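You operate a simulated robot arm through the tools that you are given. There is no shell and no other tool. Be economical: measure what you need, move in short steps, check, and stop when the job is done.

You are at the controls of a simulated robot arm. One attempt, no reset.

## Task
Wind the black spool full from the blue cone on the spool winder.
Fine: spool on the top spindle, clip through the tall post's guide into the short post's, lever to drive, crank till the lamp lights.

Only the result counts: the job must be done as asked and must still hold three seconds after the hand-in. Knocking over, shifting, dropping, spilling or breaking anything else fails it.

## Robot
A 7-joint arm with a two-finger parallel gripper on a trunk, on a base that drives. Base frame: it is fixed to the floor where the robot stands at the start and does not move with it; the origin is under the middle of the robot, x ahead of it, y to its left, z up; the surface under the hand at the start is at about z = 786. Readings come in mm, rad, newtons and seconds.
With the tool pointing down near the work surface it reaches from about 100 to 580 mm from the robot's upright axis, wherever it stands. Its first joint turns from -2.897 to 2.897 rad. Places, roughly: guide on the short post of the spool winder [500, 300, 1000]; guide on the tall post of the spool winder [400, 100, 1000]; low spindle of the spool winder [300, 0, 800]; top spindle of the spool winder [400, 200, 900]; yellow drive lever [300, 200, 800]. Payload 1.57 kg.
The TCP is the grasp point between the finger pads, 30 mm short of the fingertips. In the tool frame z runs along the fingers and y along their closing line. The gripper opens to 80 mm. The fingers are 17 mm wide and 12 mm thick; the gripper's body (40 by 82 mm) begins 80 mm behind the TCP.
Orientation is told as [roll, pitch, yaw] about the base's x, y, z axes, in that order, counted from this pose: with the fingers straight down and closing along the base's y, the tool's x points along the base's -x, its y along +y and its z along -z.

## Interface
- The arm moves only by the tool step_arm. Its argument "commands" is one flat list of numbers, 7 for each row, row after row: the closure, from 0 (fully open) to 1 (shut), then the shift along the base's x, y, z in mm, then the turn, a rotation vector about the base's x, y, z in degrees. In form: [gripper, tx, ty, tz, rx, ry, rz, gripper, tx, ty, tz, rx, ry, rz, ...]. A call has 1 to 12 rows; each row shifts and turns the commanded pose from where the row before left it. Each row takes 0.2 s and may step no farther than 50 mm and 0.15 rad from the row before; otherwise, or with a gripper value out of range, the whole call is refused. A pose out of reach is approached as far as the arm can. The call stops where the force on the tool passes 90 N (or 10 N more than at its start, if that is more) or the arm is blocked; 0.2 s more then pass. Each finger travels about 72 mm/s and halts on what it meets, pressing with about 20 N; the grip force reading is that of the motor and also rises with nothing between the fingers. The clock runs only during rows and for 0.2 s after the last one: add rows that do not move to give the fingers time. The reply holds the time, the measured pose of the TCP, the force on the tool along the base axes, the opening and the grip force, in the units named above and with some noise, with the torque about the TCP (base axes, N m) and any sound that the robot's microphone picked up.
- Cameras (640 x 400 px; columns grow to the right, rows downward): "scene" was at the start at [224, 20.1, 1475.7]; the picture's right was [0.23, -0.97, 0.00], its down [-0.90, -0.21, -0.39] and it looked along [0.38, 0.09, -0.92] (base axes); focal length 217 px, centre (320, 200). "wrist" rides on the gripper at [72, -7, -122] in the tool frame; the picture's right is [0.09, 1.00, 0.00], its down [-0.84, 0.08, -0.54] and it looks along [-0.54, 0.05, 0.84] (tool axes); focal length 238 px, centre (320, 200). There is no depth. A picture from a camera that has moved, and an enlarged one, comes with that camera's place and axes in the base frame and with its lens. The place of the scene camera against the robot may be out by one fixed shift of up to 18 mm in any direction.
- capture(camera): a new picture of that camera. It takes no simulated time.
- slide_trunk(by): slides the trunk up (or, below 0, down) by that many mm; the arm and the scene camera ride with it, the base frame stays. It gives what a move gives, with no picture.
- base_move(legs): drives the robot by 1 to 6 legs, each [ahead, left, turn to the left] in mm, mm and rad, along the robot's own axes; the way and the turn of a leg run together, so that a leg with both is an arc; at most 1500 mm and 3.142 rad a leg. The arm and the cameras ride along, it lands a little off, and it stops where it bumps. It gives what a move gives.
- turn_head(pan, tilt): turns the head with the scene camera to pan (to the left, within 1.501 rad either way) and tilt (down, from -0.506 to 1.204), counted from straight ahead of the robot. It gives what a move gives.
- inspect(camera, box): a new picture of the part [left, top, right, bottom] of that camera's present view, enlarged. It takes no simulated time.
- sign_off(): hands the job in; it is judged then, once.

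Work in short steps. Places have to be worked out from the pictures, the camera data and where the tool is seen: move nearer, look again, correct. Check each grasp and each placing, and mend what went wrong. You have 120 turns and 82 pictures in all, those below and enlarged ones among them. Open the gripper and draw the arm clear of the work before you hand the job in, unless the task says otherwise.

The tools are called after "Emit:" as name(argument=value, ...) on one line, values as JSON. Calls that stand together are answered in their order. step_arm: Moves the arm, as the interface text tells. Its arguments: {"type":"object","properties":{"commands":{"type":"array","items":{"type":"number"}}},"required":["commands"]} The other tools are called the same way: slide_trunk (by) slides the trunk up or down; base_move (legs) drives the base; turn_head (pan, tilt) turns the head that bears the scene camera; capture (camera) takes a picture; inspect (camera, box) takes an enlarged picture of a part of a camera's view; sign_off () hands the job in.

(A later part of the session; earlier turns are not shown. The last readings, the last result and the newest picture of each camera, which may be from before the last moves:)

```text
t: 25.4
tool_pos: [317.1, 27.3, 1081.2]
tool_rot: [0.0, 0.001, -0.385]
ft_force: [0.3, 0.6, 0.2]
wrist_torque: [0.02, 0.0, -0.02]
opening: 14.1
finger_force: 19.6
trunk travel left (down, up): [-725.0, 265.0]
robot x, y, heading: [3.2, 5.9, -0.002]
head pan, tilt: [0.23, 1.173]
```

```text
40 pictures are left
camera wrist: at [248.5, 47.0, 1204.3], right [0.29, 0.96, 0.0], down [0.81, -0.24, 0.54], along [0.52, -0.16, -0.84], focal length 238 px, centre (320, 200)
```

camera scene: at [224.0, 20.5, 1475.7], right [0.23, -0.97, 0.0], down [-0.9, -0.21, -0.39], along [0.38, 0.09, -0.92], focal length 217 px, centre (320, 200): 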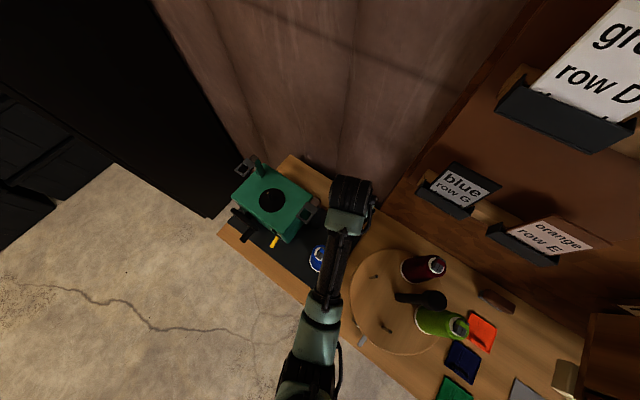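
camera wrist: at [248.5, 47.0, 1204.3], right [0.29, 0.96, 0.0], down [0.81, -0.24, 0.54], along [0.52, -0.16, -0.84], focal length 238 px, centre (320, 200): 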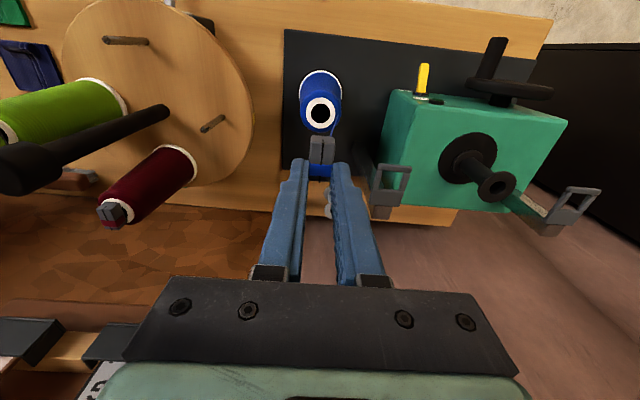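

Clip held, thread runs from the cone. I zoom on both guides from here to fix their positions.

Emit:
inspect(camera="wrist", box=[360, 140, 440, 240])

Emit:
inspect(camera="wrist", box=[540, 160, 620, 260])

```text
4.00 times, centred on (400, 190) of wrist
camera zoom: at [248.5, 47.0, 1204.3], right [0.29, 0.96, 0.0], down [0.81, -0.24, 0.54], along [0.52, -0.16, -0.84], focal length 953 px, centre (0, 240)
```

zoom: 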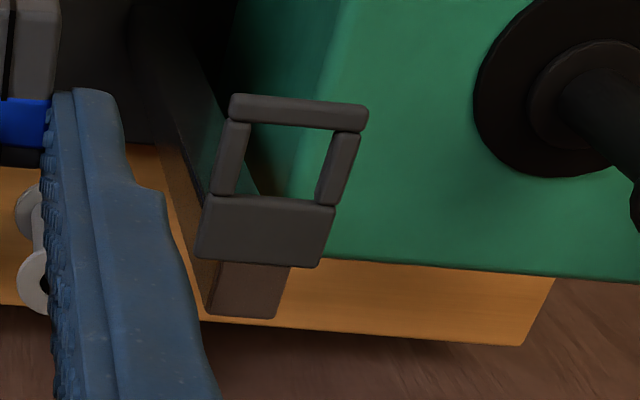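

```text
4.00 times, centred on (580, 210) of wrist
camera zoom: at [248.5, 47.0, 1204.3], right [0.29, 0.96, 0.0], down [0.81, -0.24, 0.54], along [0.52, -0.16, -0.84], focal length 953 px, centre (-720, 160)
```

zoom: 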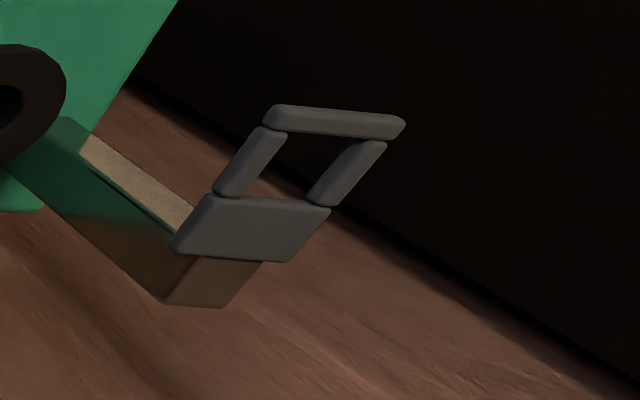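

Tall guide hole computes to (378,82,990), short guide hole to (462,266,987); both are horizontal frames. I tip the hand toward horizontal so the clip stands vertical with its free end down, staying high.

Emit:
step_arm(commands=[0.9, 0, 10, 5, -3.07, -7.6, 0, 0.9, 0, 10, 5, -3.07, -7.6, 0, 0.9, 0, 10, 0, -3.07, -7.6, 0, 0.9, 0, 10, 0, -3.07, -7.6, 0, 0.9, 0, 10, 0, -3.07, -7.6, 0, 0.9, 0, 5, 0, -3.07, -7.6, 0, 0.9, 0, 5, 0, -3.07, -7.6, 0, 0.9, 0, 0, 0, -3.07, -7.6, 0, 0.9, 0, 0, 0, 0, 0, 0])

Emit:
capture(camera="wrist")

Emit:
capture(camera="scene")

```text
t: 27.4
tool_pos: [346.5, 102.1, 1082.0]
tool_rot: [-0.003, -1.143, -0.38]
ft_force: [0.7, -0.1, -0.8]
wrist_torque: [0.01, 0.02, -0.01]
opening: 14.3
finger_force: 20.4
out of reach, approached as far as the arm can: row 2, 3, 4
trunk travel left (down, up): [-725.0, 265.0]
robot x, y, heading: [0.2, -1.9, 0.004]
head pan, tilt: [0.23, 1.173]
```

```text
37 pictures are left
camera wrist: at [214.2, 147.2, 1068.4], right [0.34, 0.94, -0.08], down [-0.11, 0.13, 0.99], along [0.94, -0.32, 0.14], focal length 238 px, centre (320, 200)
```

wrist: 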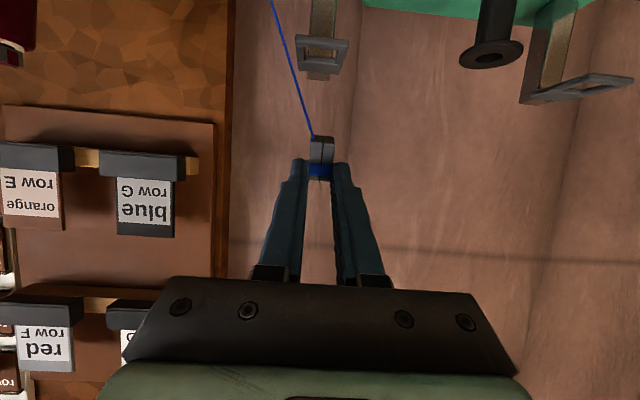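

```text
36 pictures are left
camera scene: at [224.1, 20.1, 1475.7], right [0.23, -0.97, 0.0], down [-0.9, -0.21, -0.39], along [0.38, 0.09, -0.92], focal length 217 px, centre (320, 200)
```

scene: 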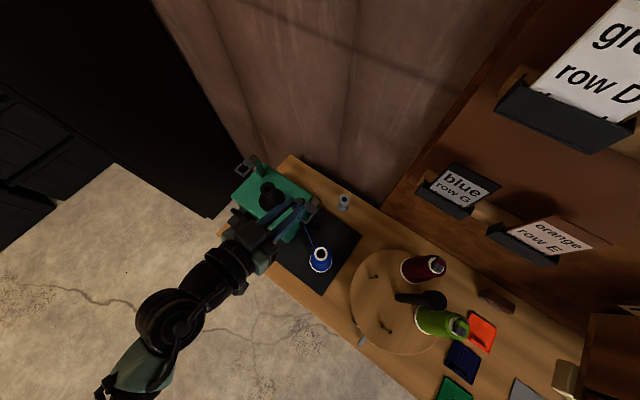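

The thread leaves from the clip's lower (free) end — good. I tilt the remaining 24°.

Emit:
step_arm(commands=[0.9, 0, 0, 0, -3.07, -7.6, 0, 0.9, 0, 0, 0, -3.07, -7.6, 0, 0.9, 0, 0, 0, -3.0, -7.4, 0, 0.9, 0, 0, 0, 0, 0, 0])

Emit:
capture(camera="wrist")

```text
t: 28.4
tool_pos: [346.8, 101.4, 1084.2]
tool_rot: [-0.239, -1.569, -0.147]
ft_force: [1.0, 0.4, -0.6]
wrist_torque: [-0.04, 0.03, -0.01]
opening: 14.5
finger_force: 20.7
trunk travel left (down, up): [-725.0, 265.0]
robot x, y, heading: [-0.7, 0.8, -0.002]
head pan, tilt: [0.23, 1.173]
```

```text
35 pictures are left
camera wrist: at [231.9, 139.8, 1012.0], right [0.37, 0.92, -0.09], down [-0.47, 0.27, 0.84], along [0.8, -0.27, 0.54], focal length 238 px, centre (320, 200)
```

wrist: 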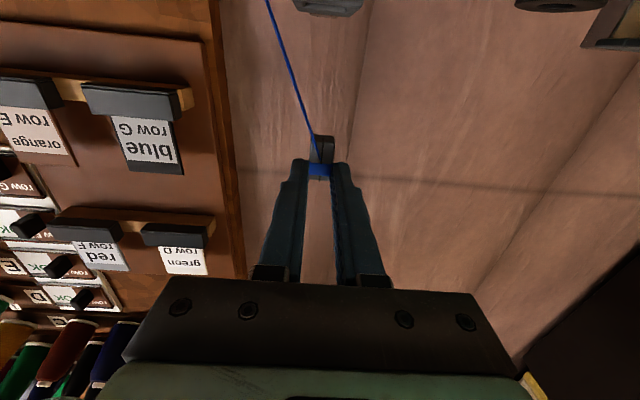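

Hand is horizontal, clip vertical. I move it over the tall guide's hole, bottom of the clip still above the frame, and check.

Emit:
step_arm(commands=[0.9, 7, -9.5, 0, 0, 0, 0, 0.9, 0, 0, -30, 0, 0, 0, 0.9, 0, 0, -26, 0, 0, 0, 0.9, 0, 0, 0, 0, 0, 0])

Emit:
capture(camera="wrist")

Emit:
inspect(camera="scene", box=[285, 180, 345, 230])

```text
t: 29.4
tool_pos: [354.5, 91.7, 1027.6]
tool_rot: [-0.107, -1.568, -0.278]
ft_force: [0.4, -0.2, -0.9]
wrist_torque: [0.02, 0.0, -0.05]
opening: 14.2
finger_force: 20.3
trunk travel left (down, up): [-725.0, 265.0]
robot x, y, heading: [0.7, 1.3, 0.004]
head pan, tilt: [0.23, 1.173]
```

```text
34 pictures are left
camera wrist: at [238.1, 130.5, 955.4], right [0.37, 0.92, -0.09], down [-0.47, 0.27, 0.84], along [0.8, -0.27, 0.54], focal length 238 px, centre (320, 200)
```

wrist: 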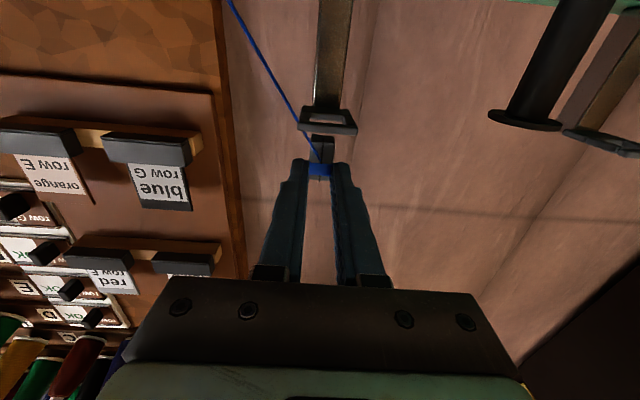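

```text
8.00 times, centred on (315, 205) of scene
camera zoom: at [223.9, 20.1, 1475.7], right [0.23, -0.97, 0.0], down [-0.9, -0.21, -0.39], along [0.38, 0.09, -0.92], focal length 1735 px, centre (360, 160)
```

zoom: 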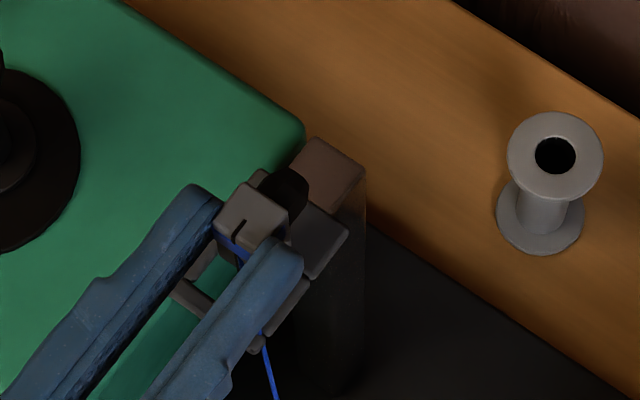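

Emit:
inspect(camera="wrist", box=[280, 90, 370, 190])

```text
4.00 times, centred on (325, 140) of wrist
camera zoom: at [238.1, 130.5, 955.4], right [0.37, 0.92, -0.09], down [-0.47, 0.27, 0.84], along [0.8, -0.27, 0.54], focal length 953 px, centre (300, 440)
```

zoom: 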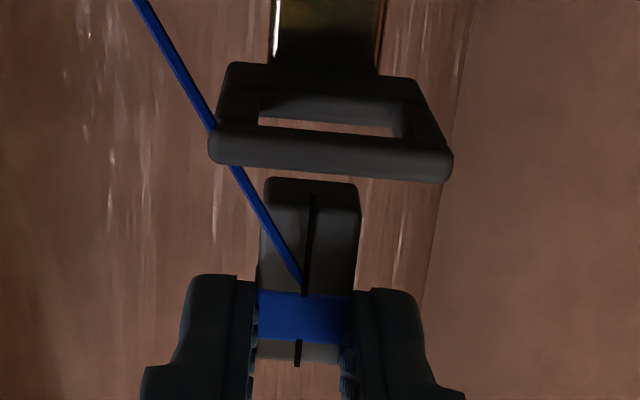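

Both views say the clip must go about (+1,+3) mm. I shift it and start lowering into the hole.

Emit:
step_arm(commands=[0.9, 1, 3.2, 0, 0, 0, 0, 0.9, 0, 0, -5, 0, 0, 0, 0.9, 0, 0, -5, 0, 0, 0, 0.9, 0, 0, -4, 0, 0, 0])

Emit:
inspect(camera="wrist", box=[280, 90, 370, 190])

Emit:
inspect(camera="scene", box=[285, 180, 345, 230])

```text
t: 30.4
tool_pos: [355.6, 93.6, 1016.9]
tool_rot: [3.099, -1.566, 2.798]
ft_force: [-1.6, 1.5, 13.8]
wrist_torque: [-0.15, -0.41, 0.01]
opening: 14.2
finger_force: 19.9
trunk travel left (down, up): [-725.0, 265.0]
robot x, y, heading: [-1.3, -0.1, -0.0]
head pan, tilt: [0.23, 1.173]
```

```text
4.00 times, centred on (325, 140) of wrist
camera zoom: at [239.9, 133.5, 944.4], right [0.37, 0.92, -0.09], down [-0.48, 0.28, 0.83], along [0.79, -0.27, 0.54], focal length 953 px, centre (300, 440)
```

zoom: 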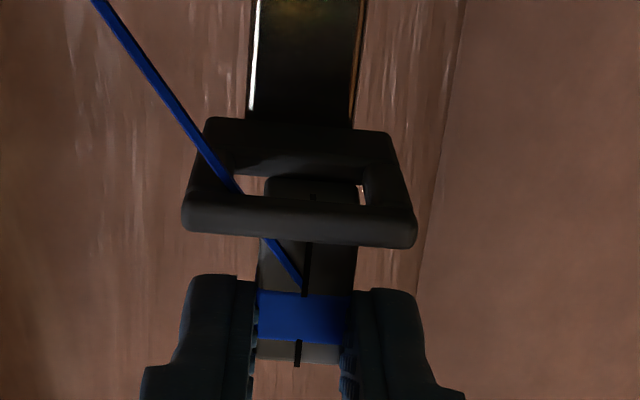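

```text
8.00 times, centred on (315, 205) of scene
camera zoom: at [222.7, 20.1, 1476.3], right [0.23, -0.97, 0.0], down [-0.9, -0.21, -0.39], along [0.38, 0.09, -0.92], focal length 1735 px, centre (360, 160)
```

zoom: 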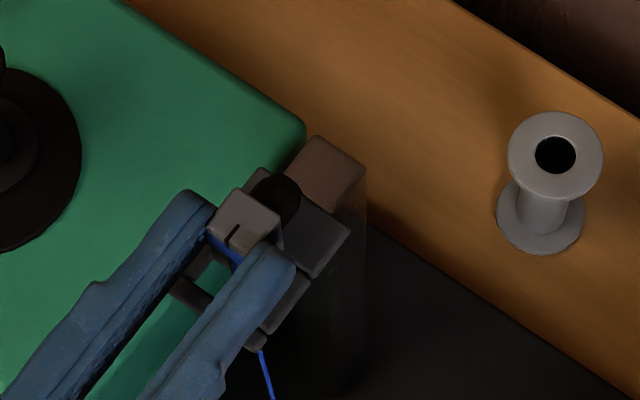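

Upward 13.8 N: the clip tip touches the frame, apparently on the wall-side block. I lift 3 mm, shift back ~2.5 mm and try again.

Emit:
step_arm(commands=[0.9, 0, 0, 4, 0, 0, 0, 0.9, -2.7, 0, 0, 0, 0, 0, 0.9, 0, 0, -5, 0, 0, 0, 0.9, 0, 0, -3, 0, 0, 0])

Emit:
inspect(camera="wrist", box=[280, 90, 370, 190])

```text
t: 31.4
tool_pos: [351.7, 94.2, 1010.2]
tool_rot: [1.181, -1.572, -1.564]
ft_force: [0.1, 2.0, 14.5]
wrist_torque: [-0.21, -0.53, 0.06]
opening: 14.6
finger_force: 19.9
trunk travel left (down, up): [-725.0, 265.0]
robot x, y, heading: [-0.3, 2.5, 0.006]
head pan, tilt: [0.23, 1.173]
```

```text
4.00 times, centred on (325, 140) of wrist
camera zoom: at [236.4, 133.5, 938.8], right [0.37, 0.92, -0.09], down [-0.47, 0.27, 0.84], along [0.8, -0.27, 0.54], focal length 953 px, centre (300, 440)
```

zoom: 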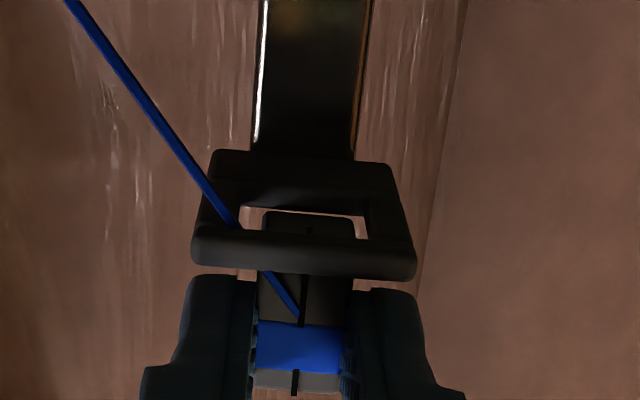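

The clip is now sliding in the grip, so something still blocks it; I look from the scene camera.

Emit:
inspect(camera="scene", box=[297, 193, 327, 218])

```text
16.00 times, centred on (312, 206) of scene
camera zoom: at [222.7, 20.1, 1476.0], right [0.23, -0.97, 0.0], down [-0.9, -0.21, -0.39], along [0.38, 0.09, -0.92], focal length 3470 px, centre (448, 112)
```

zoom: 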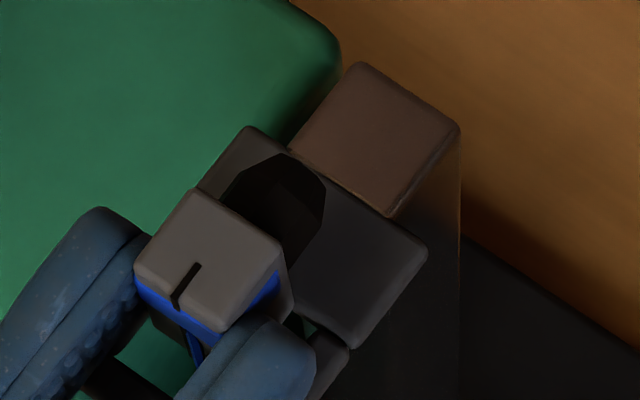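

Emit:
inspect(camera="wrist", box=[305, 125, 345, 175])

```text
8.00 times, centred on (325, 150) of wrist
camera zoom: at [236.4, 133.5, 938.8], right [0.37, 0.92, -0.09], down [-0.47, 0.27, 0.84], along [0.8, -0.27, 0.54], focal length 1907 px, centre (280, 600)
```

zoom: 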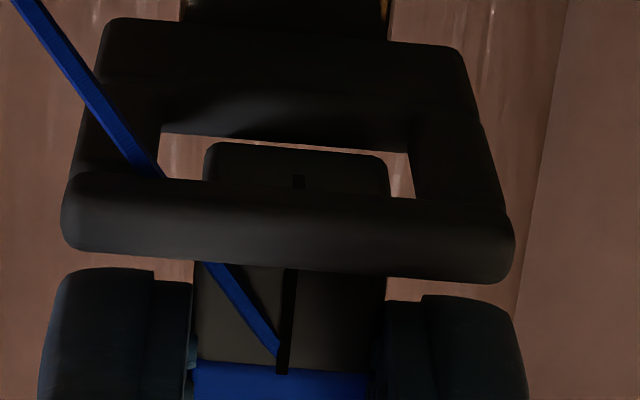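

The clip's lower end now sits slightly on the front bar (gap behind it ~2.4 mm, sideways gaps fine). I lift 3 mm, shift ~1.3 mm toward the wall and lower again.

Emit:
step_arm(commands=[0.9, 0, 0, 4, 0, 0, 0, 0.9, 1, -1.1, 0, 0, 0, 0, 0.9, 0, 0, -3, 0, 0, 0, 0.9, 0, 0, -3, 0, 0, 0])

Emit:
inspect(camera="wrist", box=[300, 125, 350, 175])

```text
t: 32.4
tool_pos: [352.5, 93.9, 1009.7]
tool_rot: [3.049, -1.566, 2.851]
ft_force: [-2.5, 2.3, 15.5]
wrist_torque: [-0.17, -0.53, 0.02]
opening: 14.2
finger_force: 20.1
trunk travel left (down, up): [-725.0, 265.0]
robot x, y, heading: [-4.5, 0.4, -0.002]
head pan, tilt: [0.23, 1.173]
```

```text
8.00 times, centred on (325, 150) of wrist
camera zoom: at [237.9, 132.2, 937.9], right [0.37, 0.92, -0.09], down [-0.48, 0.28, 0.83], along [0.8, -0.27, 0.54], focal length 1907 px, centre (280, 600)
```

zoom: 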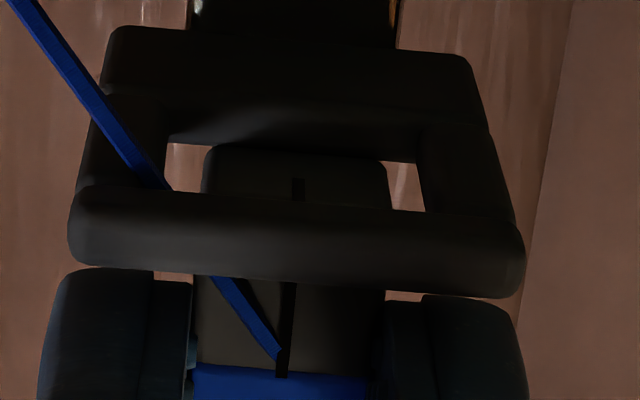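

Force torque puts the contact about 35 mm beyond the TCP, i.e. at the clip's wall-side edge on the block, so I shift 4 mm toward the robot instead and probe again.

Emit:
step_arm(commands=[0.9, 0, 0, 4, 0, 0, 0, 0.9, -3.7, 1.5, 0, 0, 0, 0, 0.9, 0, 0, -3, 0, 0, 0, 0.9, 0, 0, -3, 0, 0, 0])

Emit:
inspect(camera="wrist", box=[300, 125, 350, 175])

```text
t: 33.4
tool_pos: [350.8, 96.1, 1005.1]
tool_rot: [-0.038, -1.567, -0.347]
ft_force: [0.6, -0.7, 0.0]
wrist_torque: [-0.01, -0.01, 0.0]
opening: 14.4
finger_force: 19.5
trunk travel left (down, up): [-725.0, 265.0]
robot x, y, heading: [2.8, 0.6, -0.002]
head pan, tilt: [0.23, 1.173]
```

```text
8.00 times, centred on (325, 150) of wrist
camera zoom: at [233.9, 133.9, 933.5], right [0.37, 0.92, -0.09], down [-0.47, 0.27, 0.84], along [0.8, -0.27, 0.54], focal length 1907 px, centre (280, 600)
```

zoom: 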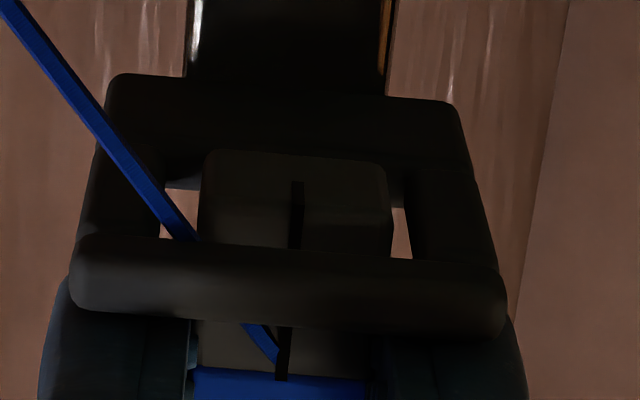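

Free now (0 N) and the clip end is inside the hole. I lower 2 mm more until the fingers are just above the frame.

Emit:
step_arm(commands=[0.9, 0, 0, -2, 0, 0, 0, 0.9, 0, 0, 0, 0, 0, 0])

Emit:
inspect(camera="scene", box=[285, 180, 345, 230])

```text
t: 34.0
tool_pos: [349.6, 95.0, 1003.0]
tool_rot: [-0.11, -1.569, -0.274]
ft_force: [-1.0, 0.7, 2.2]
wrist_torque: [0.03, -0.11, 0.0]
opening: 14.2
finger_force: 20.0
trunk travel left (down, up): [-725.0, 265.0]
robot x, y, heading: [-1.6, -0.2, -0.001]
head pan, tilt: [0.23, 1.173]
```

```text
8.00 times, centred on (315, 205) of scene
camera zoom: at [223.8, 20.1, 1475.8], right [0.23, -0.97, 0.0], down [-0.9, -0.21, -0.39], along [0.38, 0.09, -0.92], focal length 1735 px, centre (360, 160)
```

zoom: 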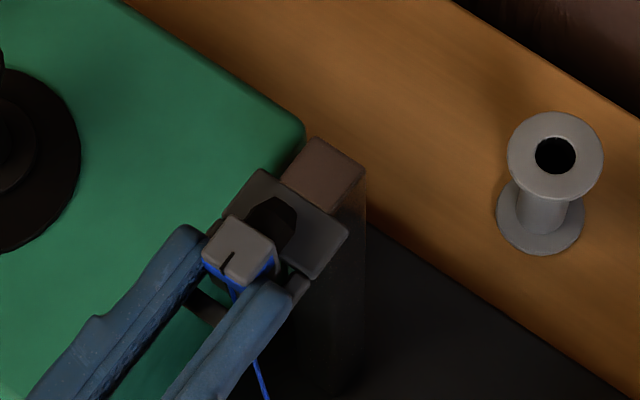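

Fingers are nearly on the frame and the clip is in the hole. I open slightly and watch whether it stays or drops.

Emit:
step_arm(commands=[0.7, 0, 0, 0, 0, 0, 0, 0.7, 0, 0, 0, 0, 0, 0, 0.7, 0, 0, 0, 0, 0, 0])

Emit:
inspect(camera="scene", box=[280, 180, 360, 270])

Emit:
capture(camera="wrist")

```text
t: 34.8
tool_pos: [351.4, 94.9, 1003.9]
tool_rot: [-0.041, -1.567, -0.345]
ft_force: [-0.7, -1.3, 3.1]
wrist_torque: [-0.02, -0.12, -0.07]
opening: 22.1
finger_force: 0.1
trunk travel left (down, up): [-725.0, 265.0]
robot x, y, heading: [-2.6, 3.0, 0.005]
head pan, tilt: [0.23, 1.173]
```

```text
4.44 times, centred on (320, 225) of scene
camera zoom: at [223.7, 19.9, 1475.8], right [0.23, -0.97, 0.0], down [-0.9, -0.21, -0.39], along [0.38, 0.09, -0.92], focal length 964 px, centre (320, 89)
```

zoom: 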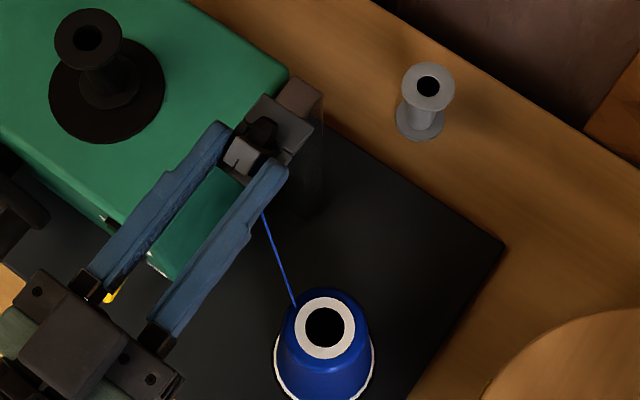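

```text
22 pictures are left
camera wrist: at [234.4, 133.4, 932.1], right [0.37, 0.92, -0.09], down [-0.47, 0.27, 0.84], along [0.8, -0.27, 0.54], focal length 238 px, centre (320, 200)
```

wrist: 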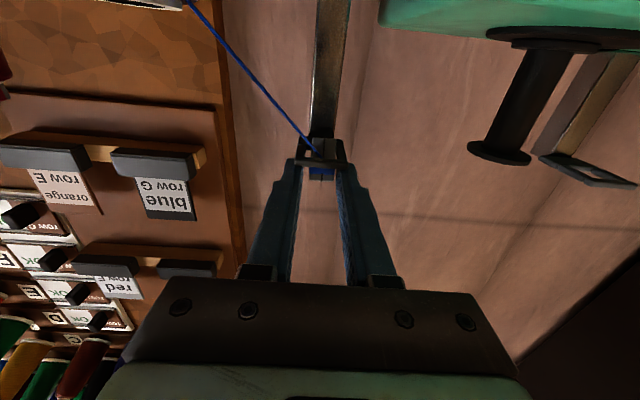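

It stays in the guide. One zoom to see how much sticks out below.

Emit:
inspect(camera="wrist", box=[295, 120, 350, 190])

```text
5.71 times, centred on (322, 155) of wrist
camera zoom: at [234.4, 133.4, 932.1], right [0.37, 0.92, -0.09], down [-0.47, 0.27, 0.84], along [0.8, -0.27, 0.54], focal length 1362 px, centre (306, 457)
```

zoom: 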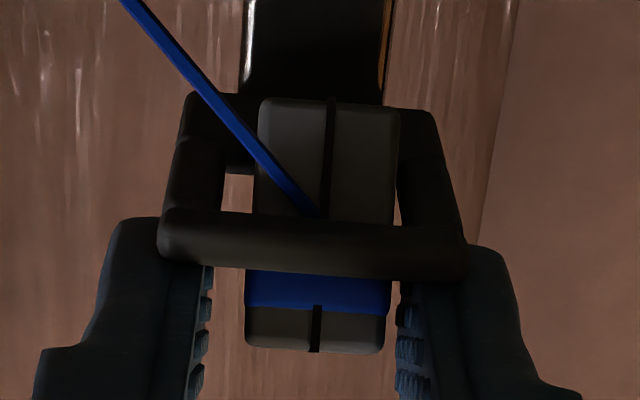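

The clip hangs in the guide by its blue band, with ~12 mm protruding below. I open wide, back the hand straight out, drop below the frame and come in again to grip the lower end.

Emit:
step_arm(commands=[0.5, 0, 0, 0.5, 0, 0, 0, 0.5, 0, 0, 0, 0, 0, 0, 0.5, -22, 9, 0, 0, 0, 0, 0.5, -22, 9, 0, 0, 0, 0, 0.5, 0, 0, -25, 0, 0, 0, 0.5, 0, 0, 0, 0, 0, 0])

Emit:
inspect(camera="wrist", box=[280, 40, 380, 190])

```text
t: 36.2
tool_pos: [306.8, 113.5, 979.4]
tool_rot: [0.095, -1.57, -0.478]
ft_force: [0.1, -0.6, -0.2]
wrist_torque: [0.02, 0.02, 0.02]
opening: 40.1
finger_force: 0.0
trunk travel left (down, up): [-725.0, 265.0]
robot x, y, heading: [-0.9, -2.7, -0.002]
head pan, tilt: [0.23, 1.173]
```

```text
2.67 times, centred on (330, 115) of wrist
camera zoom: at [190.3, 151.8, 907.4], right [0.37, 0.92, -0.09], down [-0.47, 0.27, 0.84], along [0.8, -0.27, 0.54], focal length 636 px, centre (293, 427)
```

zoom: 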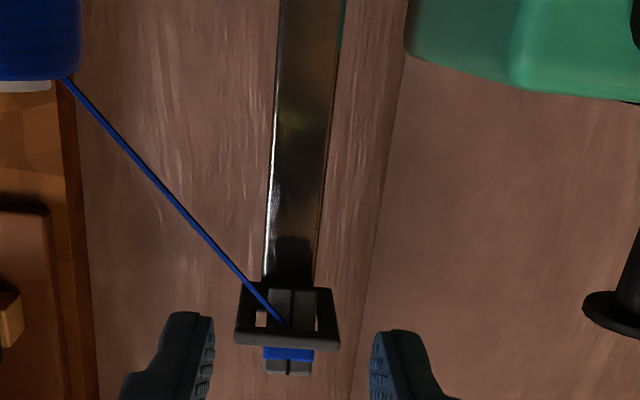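

The clip hangs steady. I advance under the frame and close on its lower end.

Emit:
step_arm(commands=[0.5, 21.8, -8.8, 0, 0, 0, 0, 0.5, 21.8, -8.8, 0, 0, 0, 0, 0.5, 0, 0, 0, 0, 0, 0])

Emit:
inspect(camera="wrist", box=[280, 110, 370, 200])

```text
t: 37.0
tool_pos: [350.7, 95.0, 979.2]
tool_rot: [-0.101, -1.567, -0.285]
ft_force: [-0.1, 0.6, 0.2]
wrist_torque: [0.02, 0.01, 0.02]
opening: 40.0
finger_force: 0.1
trunk travel left (down, up): [-725.0, 265.0]
robot x, y, heading: [-0.4, 0.1, -0.002]
head pan, tilt: [0.23, 1.173]
```

```text
4.44 times, centred on (325, 155) of wrist
camera zoom: at [234.2, 133.8, 907.9], right [0.37, 0.92, -0.09], down [-0.47, 0.27, 0.84], along [0.8, -0.27, 0.54], focal length 1059 px, centre (298, 400)
```

zoom: 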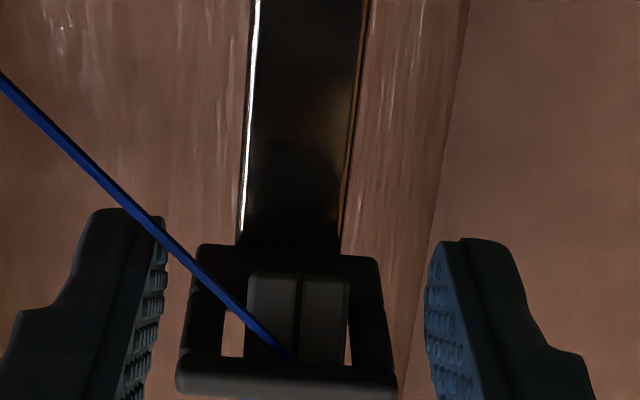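

Frame bottom looks near z≈986, so I lower 3 mm for clearance and close on the clip's protruding end.

Emit:
step_arm(commands=[0.5, 0, 0, -2.7, 0, 0, 0, 0.7, 0, 0, 0, 0, 0, 0, 0.9, 0, 0, 0, 0, 0, 0, 0.9, 0, 0, 0, 0, 0, 0, 0.9, 0, 0, 0, 0, 0, 0])

```text
t: 38.2
tool_pos: [349.9, 94.8, 976.1]
tool_rot: [-0.131, -1.567, -0.254]
ft_force: [0.3, 0.5, 0.3]
wrist_torque: [0.01, 0.0, 0.02]
opening: 14.4
finger_force: 20.0
trunk travel left (down, up): [-725.0, 265.0]
robot x, y, heading: [-3.4, -3.9, 0.003]
head pan, tilt: [0.23, 1.173]
```

Gripped at 14.4 mm. I pull gently downward and watch the force.

Emit:
step_arm(commands=[0.9, 0, 0, -3, 0, 0, 0, 0.9, 0, 0, -3, 0, 0, 0])

```text
t: 38.8
tool_pos: [350.0, 94.9, 974.2]
tool_rot: [2.933, -1.565, 2.966]
ft_force: [0.3, 0.3, 14.9]
wrist_torque: [-0.22, -0.48, -0.04]
opening: 14.7
finger_force: 19.6
trunk travel left (down, up): [-725.0, 265.0]
robot x, y, heading: [-3.5, -2.8, 0.001]
head pan, tilt: [0.23, 1.173]
```

It catches on the wall-side edge again (contact ~35 mm ahead), so I ease up, shift 2.5 mm toward the robot and pull again.

Emit:
step_arm(commands=[0.9, 0, 0, 4, 0, 0, 0, 0.9, -2.3, 0.9, 0, 0, 0, 0, 0.9, 0, 0, -3, 0, 0, 0, 0.9, 0, 0, -3, 0, 0, 0])

Emit:
inspect(camera="wrist", box=[290, 120, 360, 200])

```text
t: 39.8
tool_pos: [345.9, 96.8, 965.6]
tool_rot: [-0.121, -1.561, -0.264]
ft_force: [0.3, -0.2, 0.2]
wrist_torque: [-0.01, -0.01, 0.0]
opening: 8.1
finger_force: 0.0
trunk travel left (down, up): [-725.0, 265.0]
robot x, y, heading: [-0.6, 1.2, -0.003]
head pan, tilt: [0.23, 1.173]
```

```text
5.00 times, centred on (325, 160) of wrist
camera zoom: at [229.5, 136.4, 895.0], right [0.37, 0.92, -0.09], down [-0.47, 0.27, 0.84], along [0.8, -0.27, 0.53], focal length 1192 px, centre (295, 400)
```

zoom: 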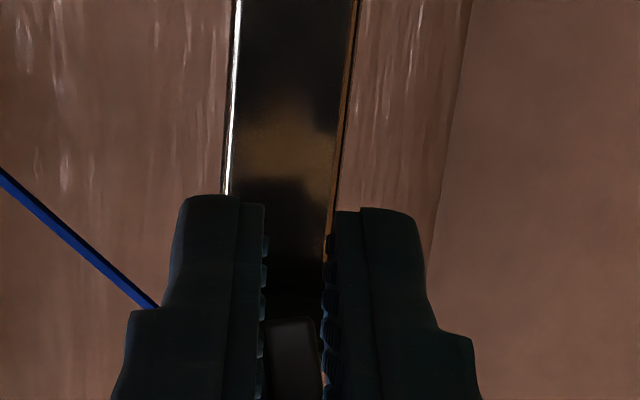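

The fingers slipped off; the clip is still in the guide. I look from above at what holds the band.

Emit:
inspect(camera="scene", box=[297, 198, 321, 222])

```text
16.00 times, centred on (309, 210) of scene
camera zoom: at [223.8, 20.5, 1475.5], right [0.23, -0.97, 0.0], down [-0.9, -0.21, -0.39], along [0.38, 0.09, -0.92], focal length 3470 px, centre (496, 40)
```

zoom: 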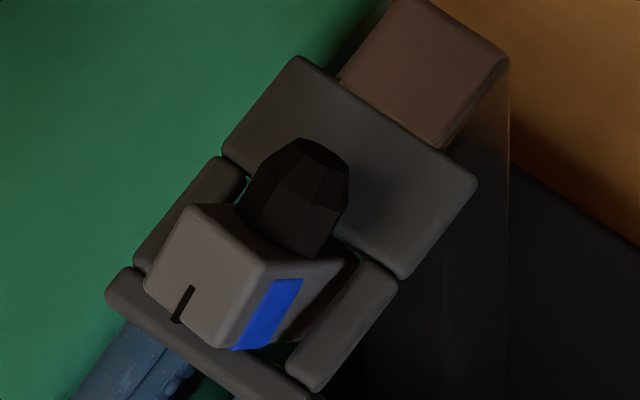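

Important: the clip has a black stem on its underside (it plugged into the cone); that stem is what rests on the block. The clip's body is through the hole plane. I back out, regrip the top end from above, lift out and see whether the thread now runs via the guide.

Emit:
step_arm(commands=[0.5, 0, 0, -3, 0, 0, 0, 0.5, 0, 0, 0, 0, 0, 0, 0.5, -22, 9, 0, 0, 0, 0, 0.5, -22, 9, 0, 0, 0, 0, 0.5, 0, 0, 42.5, 0, 0, 0, 0.5, 24, -9.7, 0, 0, 0, 0, 0.5, 24, -9.7, 0, 0, 0, 0, 0.7, 0, 0, 0, 0, 0, 0, 0.9, 0, 0, 0, 0, 0, 0, 0.9, 0, 0, 0, 0, 0, 0, 0.9, 0, 0, 0, 0, 0, 0])

Emit:
inspect(camera="scene", box=[285, 180, 345, 280])

```text
t: 42.2
tool_pos: [349.3, 94.4, 1007.8]
tool_rot: [-0.102, -1.569, -0.283]
ft_force: [-0.3, -0.3, -0.4]
wrist_torque: [0.02, 0.02, -0.07]
opening: 14.0
finger_force: 20.1
trunk travel left (down, up): [-725.0, 265.0]
robot x, y, heading: [-0.1, 0.6, 0.002]
head pan, tilt: [0.23, 1.173]
```

```text
4.00 times, centred on (315, 230) of scene
camera zoom: at [224.0, 20.0, 1475.7], right [0.23, -0.97, 0.0], down [-0.9, -0.21, -0.39], along [0.38, 0.09, -0.92], focal length 868 px, centre (340, 80)
```

zoom: 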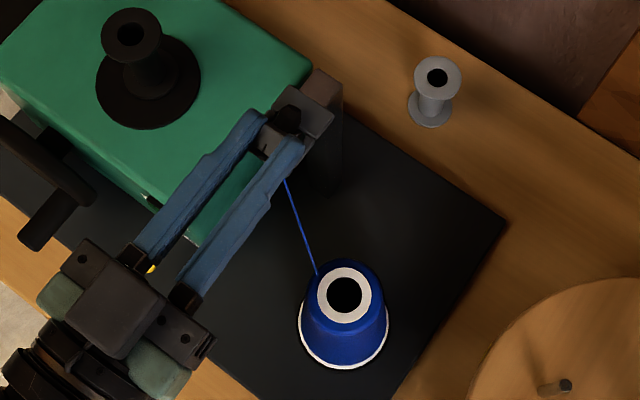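

Gripped at the top (14 mm). I lift it out and move it sideways to see the thread path.

Emit:
step_arm(commands=[0.9, 0, 0, 15, 0, 0, 0, 0.9, 0, 0, 30, 0, 0, 0, 0.9, 0, 0, 30, 0, 0, 0, 0.9, 10, 40, 0, 0, 0, 0, 0.9, 10, 40, 0, 0, 0, 0, 0.9, 0, 0, 0, 0, 0, 0])

Emit:
inspect(camera="scene", box=[230, 140, 360, 280])

```text
t: 43.6
tool_pos: [372.2, 176.3, 1082.9]
tool_rot: [-0.214, -1.568, -0.171]
ft_force: [-0.3, 0.2, 0.4]
wrist_torque: [0.02, -0.04, 0.0]
opening: 14.4
finger_force: 20.3
trunk travel left (down, up): [-725.0, 265.0]
robot x, y, heading: [2.3, 0.0, 0.002]
head pan, tilt: [0.23, 1.173]
```

```text
2.86 times, centred on (295, 210) of scene
camera zoom: at [223.8, 19.8, 1475.8], right [0.23, -0.97, 0.0], down [-0.9, -0.21, -0.39], along [0.38, 0.09, -0.92], focal length 620 px, centre (391, 171)
```

zoom: 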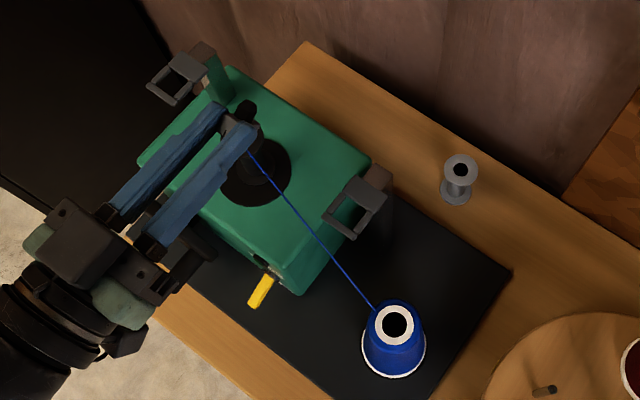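

The thread is straight — it does not yet go via the guide. Since the clip carries a stem, the natural way is stem-down into the guide; I rotate the hand back to pointing down and look.

Emit:
step_arm(commands=[0.9, 0, -8, 0, 3.07, 7.6, 0, 0.9, 0, -8, 0, 3.07, 7.6, 0, 0.9, 0, -8, 0, 3.07, 7.6, 0, 0.9, 0, -8, 0, 3.07, 7.6, 0, 0.9, 0, -8, 0, 3.07, 7.6, 0, 0.9, 0, -8, 0, 3.07, 7.6, 0, 0.9, 0, -8, 0, 3.07, 7.6, 0, 0.9, 0, -8, 0, 3.07, 7.6, 0, 0.9, 0, -8, 0, 3.07, 7.6, 0, 0.9, 0, 0, 0, 3.07, 7.6, 0, 0.9, 0, 0, 0, 3.0, 7.5, 0, 0.9, 0, 0, 0, 0, 0, 0])

Emit:
inspect(camera="wrist", box=[270, 60, 430, 240])

```text
t: 46.2
tool_pos: [371.3, 103.4, 1082.0]
tool_rot: [0.0, 0.006, -0.382]
ft_force: [-0.5, -0.7, 0.4]
wrist_torque: [0.0, 0.0, -0.05]
opening: 14.4
finger_force: 20.4
trunk travel left (down, up): [-725.0, 265.0]
robot x, y, heading: [1.3, 0.3, -0.001]
head pan, tilt: [0.23, 1.173]
```

```text
2.22 times, centred on (350, 150) of wrist
camera zoom: at [302.4, 123.4, 1205.4], right [0.29, 0.96, 0.0], down [0.81, -0.24, 0.54], along [0.52, -0.15, -0.84], focal length 530 px, centre (253, 311)
```

zoom: 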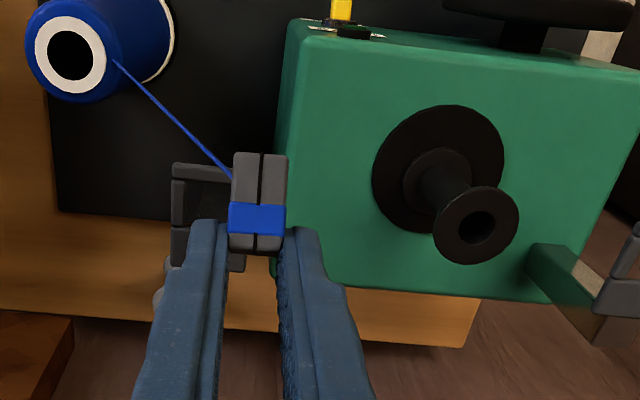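

Clip is held at its blue end; the stem axis is about 13.5 mm robot-ward of the TCP. I position the stem above the tall guide's hole at z≈1056 and check.

Emit:
step_arm(commands=[0.9, 10, -13, 0, 0, 0, 0, 0.9, 9, -13, 0, 0, 0, 0, 0.9, 0, 0, -26, 0, 0, 0, 0.9, 0, 0, 0, 0, 0, 0])

Emit:
inspect(camera="wrist", box=[270, 80, 370, 200])

Emit:
inspect(camera="scene", box=[290, 185, 330, 225])

```text
t: 47.2
tool_pos: [391.9, 78.3, 1055.7]
tool_rot: [0.001, 0.004, -0.384]
ft_force: [-0.1, 0.7, -0.3]
wrist_torque: [0.02, 0.01, -0.01]
opening: 14.1
finger_force: 20.0
trunk travel left (down, up): [-725.0, 265.0]
robot x, y, heading: [-2.5, -1.8, -0.003]
head pan, tilt: [0.23, 1.173]
```

```text
3.33 times, centred on (320, 140) of wrist
camera zoom: at [321.9, 96.9, 1178.6], right [0.29, 0.96, 0.0], down [0.81, -0.24, 0.54], along [0.52, -0.16, -0.84], focal length 794 px, centre (320, 400)
```

zoom: 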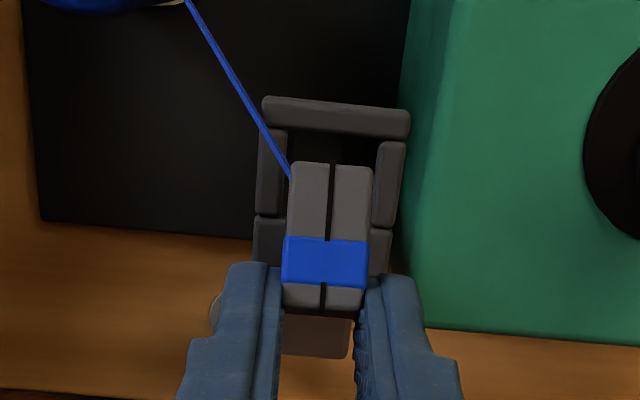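

```text
10.00 times, centred on (310, 205) of scene
camera zoom: at [224.0, 20.1, 1475.7], right [0.23, -0.97, 0.0], down [-0.9, -0.21, -0.39], along [0.38, 0.09, -0.92], focal length 2169 px, centre (420, 150)
```

zoom: 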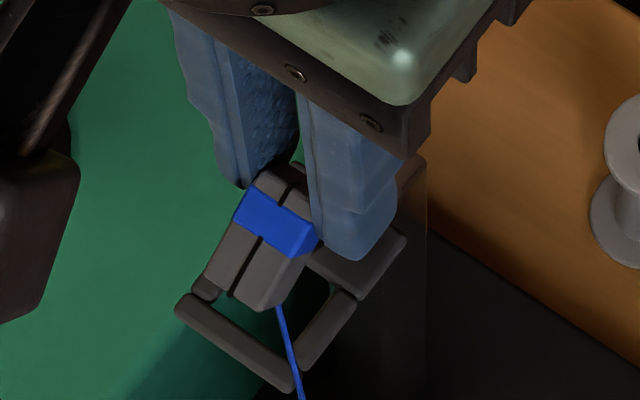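

Frame hole at fwd 319.4/lat 217.6, clip about 2 mm short and 1 mm off; I nudge (+2.2,+0.2) and lower the stem into the hole.

Emit:
step_arm(commands=[0.9, 2.2, 0.2, 0, 0, 0, 0, 0.9, 0, 0, -6, 0, 0, 0, 0.9, 0, 0, -6, 0, 0, 0, 0.9, 0, 0, -6, 0, 0, 0, 0.9, 0, 0, -5, 0, 0, 0])

```text
t: 48.4
tool_pos: [391.3, 77.2, 1034.8]
tool_rot: [0.0, 0.004, -0.381]
ft_force: [-2.3, 0.3, 14.7]
wrist_torque: [0.03, 0.15, 0.02]
opening: 14.4
finger_force: 20.2
trunk travel left (down, up): [-725.0, 265.0]
robot x, y, heading: [-3.4, 0.5, -0.0]
head pan, tilt: [0.23, 1.173]
```

Emit:
inspect(camera="wrist", box=[270, 80, 370, 200])

```text
3.33 times, centred on (320, 140) of wrist
camera zoom: at [322.7, 97.7, 1156.4], right [0.29, 0.96, 0.0], down [0.81, -0.24, 0.54], along [0.52, -0.15, -0.84], focal length 794 px, centre (320, 400)
```

zoom: 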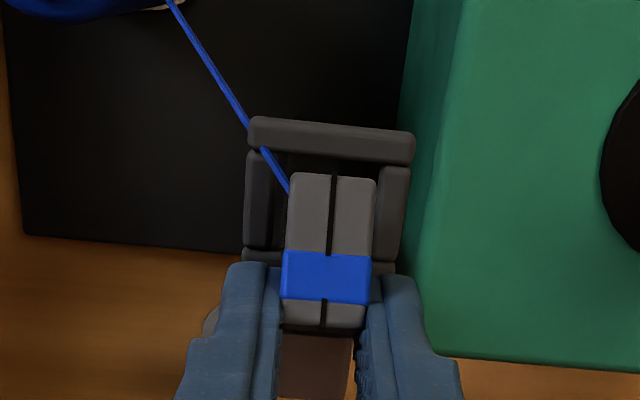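

The clip slid and pivoted in its off-centre grip, so the stem is no longer plumb. I lift out and take it back to the cone's wide hole to reseat it and regrip it at its middle.

Emit:
step_arm(commands=[0.9, 0, 0, 20, 0, 0, 0, 0.9, 0, 0, 20, 0, 0, 0, 0.9, -23, -14, 0, 0, 0, 0, 0.9, -23, -14, 0, 0, 0, 0, 0.9, -23, -14, 0, 0, 0, 0, 0.9, 0, 0, -45, 0, 0, 0, 0.9, 0, 0, 0, 0, 0, 0])

Emit:
inspect(camera="wrist", box=[270, 80, 370, 200])

Emit:
inspect(camera="scene", box=[295, 225, 345, 275])

```text
t: 50.0
tool_pos: [322.5, 35.8, 1028.0]
tool_rot: [0.0, 0.004, -0.383]
ft_force: [-0.6, 0.1, -0.4]
wrist_torque: [-0.03, 0.01, -0.01]
opening: 14.4
finger_force: 20.0
trunk travel left (down, up): [-725.0, 265.0]
robot x, y, heading: [1.1, -3.4, 0.0]
head pan, tilt: [0.23, 1.173]
```

```text
3.33 times, centred on (320, 140) of wrist
camera zoom: at [253.5, 54.9, 1150.4], right [0.29, 0.96, 0.0], down [0.81, -0.24, 0.54], along [0.52, -0.16, -0.84], focal length 794 px, centre (320, 400)
```

zoom: 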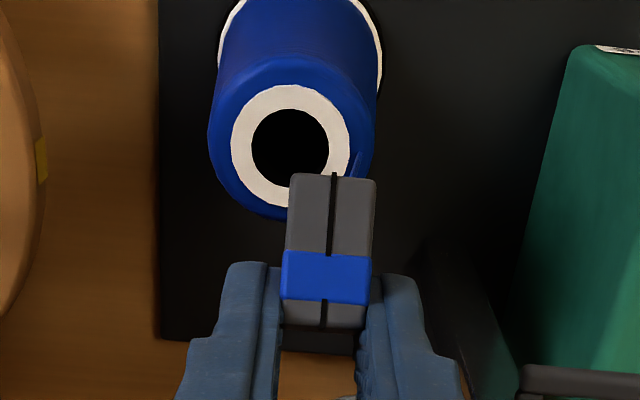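

```text
8.00 times, centred on (320, 250) of scene
camera zoom: at [224.0, 20.0, 1475.7], right [0.23, -0.97, 0.0], down [-0.9, -0.21, -0.39], along [0.38, 0.09, -0.92], focal length 1735 px, centre (320, -200)
```

zoom: 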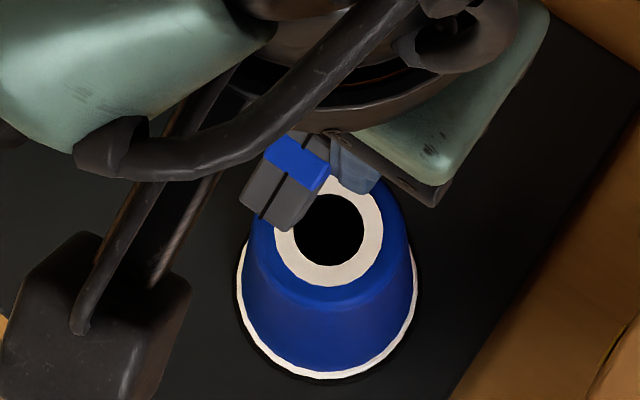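

The cone hole is at (308.9,28.5), ~20 mm wide; clip centre is at about (305.7,40). I move the clip over the hole and lower most of the way.

Emit:
step_arm(commands=[0.9, 3.2, -11.7, 0, 0, 0, 0, 0.9, 0, 0, -25, 0, 0, 0, 0.9, 0, 0, -20, 0, 0, 0, 0.9, 0, 0, -5, 0, 0, 0, 0.9, 0, 0, -5, 0, 0, 0])

Emit:
inspect(camera="wrist", box=[270, 80, 370, 200])

```text
t: 51.2
tool_pos: [326.0, 24.7, 972.2]
tool_rot: [0.0, 0.004, -0.384]
ft_force: [0.5, -0.6, 0.0]
wrist_torque: [0.02, -0.03, -0.01]
opening: 14.2
finger_force: 19.8
trunk travel left (down, up): [-725.0, 265.0]
robot x, y, heading: [0.5, 1.2, -0.002]
head pan, tilt: [0.23, 1.173]
```

```text
3.33 times, centred on (320, 140) of wrist
camera zoom: at [258.0, 43.9, 1095.6], right [0.29, 0.96, 0.0], down [0.81, -0.24, 0.54], along [0.52, -0.16, -0.84], focal length 794 px, centre (320, 400)
```

zoom: 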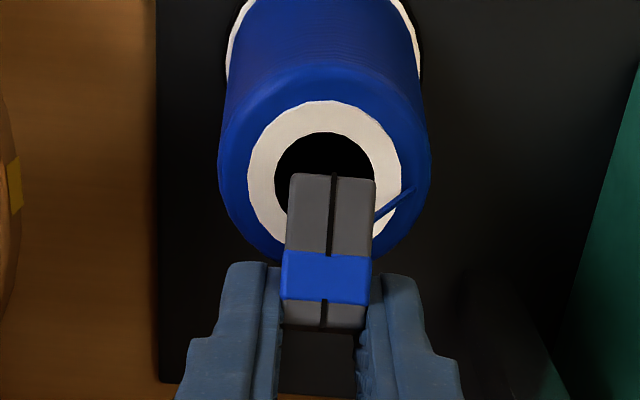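

Alignment is within 2 mm; I nudge and lower the stem into the cone, watching force.

Emit:
step_arm(commands=[0.9, -1.5, -1.1, 0, 0, 0, 0, 0.9, 0, 0, -4, 0, 0, 0, 0.9, 0, 0, -4, 0, 0, 0, 0.9, 0, 0, -4, 0, 0, 0])

```text
t: 52.2
tool_pos: [324.9, 24.0, 962.7]
tool_rot: [0.0, 0.001, -0.386]
ft_force: [-1.1, 0.9, 15.7]
wrist_torque: [0.05, 0.13, -0.02]
opening: 14.5
finger_force: 19.8
trunk travel left (down, up): [-725.0, 265.0]
robot x, y, heading: [0.5, -3.5, -0.001]
head pan, tilt: [0.23, 1.173]
```

It is seated on the cone (15.7 N on the ring). I release, slide the open fingers back to the clip's middle, and check.

Emit:
step_arm(commands=[0.9, 0, 0, 2, 0, 0, 0, 0.6, 0, 0, 0, 0, 0, 0, 0.5, 0, 0, 0, 0, 0, 0, 0.5, 0, 0, 5, 0, 0, 0, 0.5, -15, 5.5, 0, 0, 0, 0, 0.5, 0, 0, 0, 0, 0, 0])

Emit:
inspect(camera="wrist", box=[260, 100, 380, 220])

```text
t: 53.6
tool_pos: [310.9, 29.0, 968.1]
tool_rot: [-0.001, 0.002, -0.384]
ft_force: [0.6, -0.5, -1.0]
wrist_torque: [0.01, -0.02, 0.01]
opening: 40.1
finger_force: 0.0
trunk travel left (down, up): [-725.0, 265.0]
robot x, y, heading: [0.7, -0.1, 0.001]
head pan, tilt: [0.23, 1.173]
```

```text
3.33 times, centred on (320, 160) of wrist
camera zoom: at [241.7, 48.0, 1090.8], right [0.29, 0.96, 0.0], down [0.81, -0.24, 0.54], along [0.52, -0.16, -0.84], focal length 794 px, centre (320, 333)
```

zoom: 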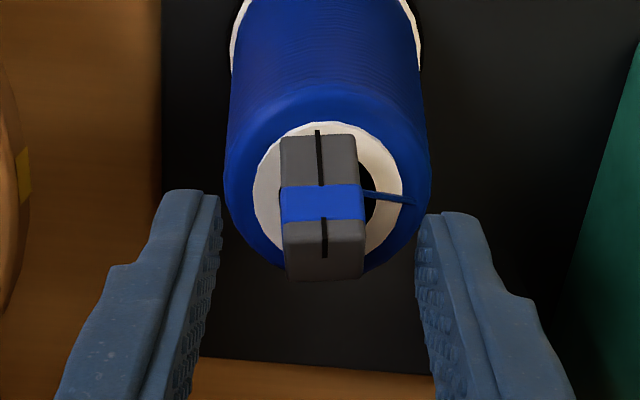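

The clip sits tilted (blue/rear end high). I raise, close the fingers and gently press its rear end down to level it on the cone.

Emit:
step_arm(commands=[0.5, 0, 0, 40, 0, 0, 0, 1.0, 6.5, -2.6, 0, 0, 0, 0, 1.0, 0, 0, 0, 0, 0, 0, 1.0, 0, 0, 0, 0, 0, 0, 1.0, 0, 0, -15, 0, 0, 0, 1.0, 0, 0, -10, 0, 0, 0, 1.0, 0, 0, -5, 0, 0, 0, 1.0, 0, 0, -4, 0, 0, 0])

```text
t: 55.4
tool_pos: [315.9, 24.7, 978.4]
tool_rot: [0.002, -0.008, -0.384]
ft_force: [5.0, -1.0, 49.9]
wrist_torque: [0.05, 0.28, 0.01]
opening: 0.0
finger_force: 20.0
trunk travel left (down, up): [-725.0, 265.0]
robot x, y, heading: [-1.7, 4.2, 0.001]
head pan, tilt: [0.23, 1.173]
```

Firm contact (50 N). I lift off and open, placing fingers ready around the clip, and look once.

Emit:
step_arm(commands=[1.0, 0, 0, 20, 0, 0, 0, 0.5, -6.5, 3.4, 10, 0, 0, 0, 0.5, 0, 0, 0, 0, 0, 0, 0.5, 0, 0, 0, 0, 0, 0])

Emit:
inspect(camera="wrist", box=[270, 80, 370, 200])

```text
t: 56.4
tool_pos: [310.7, 29.4, 1004.2]
tool_rot: [-0.002, 0.003, -0.382]
ft_force: [0.1, 0.6, 0.5]
wrist_torque: [0.03, -0.02, 0.02]
opening: 40.0
finger_force: 0.1
trunk travel left (down, up): [-725.0, 265.0]
robot x, y, heading: [2.0, -3.2, -0.002]
head pan, tilt: [0.23, 1.173]
```

```text
3.33 times, centred on (320, 140) of wrist
camera zoom: at [241.2, 49.2, 1126.8], right [0.29, 0.96, 0.0], down [0.81, -0.24, 0.54], along [0.52, -0.16, -0.84], focal length 794 px, centre (320, 400)
```

zoom: 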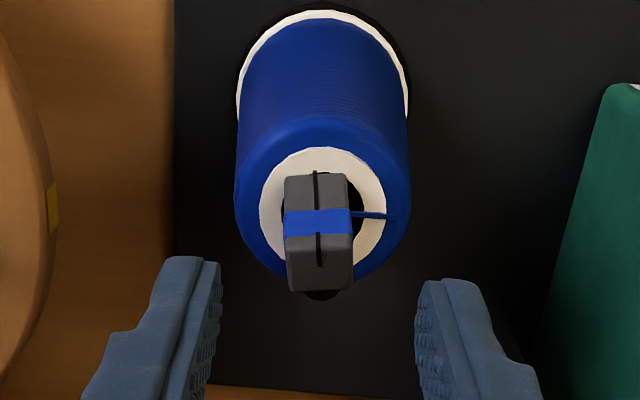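

The clip is pitched ~50° front-down (stem pointing wall-ward), a result of my regrip. I lean the hand ~45° to match its tilt so I can regrip it square and then level it.

Emit:
step_arm(commands=[0.5, -7, 2.6, 8, -2.8, -6.95, 0, 0.5, -7, 2.6, 0, -2.8, -6.95, 0, 0.5, -7, 2.6, 0, -2.8, -6.95, 0, 0.5, -7, 2.6, 0, -2.8, -6.95, 0, 0.5, -7, 2.6, 0, -2.8, -6.95, 0, 0.5, -7, 2.6, 0, -2.8, -6.95, 0, 0.5, 0, 0, 0, 0, 0, 0])

```text
t: 58.0
tool_pos: [288.6, 53.3, 995.0]
tool_rot: [-0.001, -0.781, -0.383]
ft_force: [-0.2, 0.8, 0.1]
wrist_torque: [-0.03, 0.03, -0.02]
opening: 39.9
finger_force: 0.0
out of reach, approached as far as the arm can: row 2, 3, 4
trunk travel left (down, up): [-725.0, 265.0]
robot x, y, heading: [-0.4, -4.2, 0.004]
head pan, tilt: [0.23, 1.173]
```

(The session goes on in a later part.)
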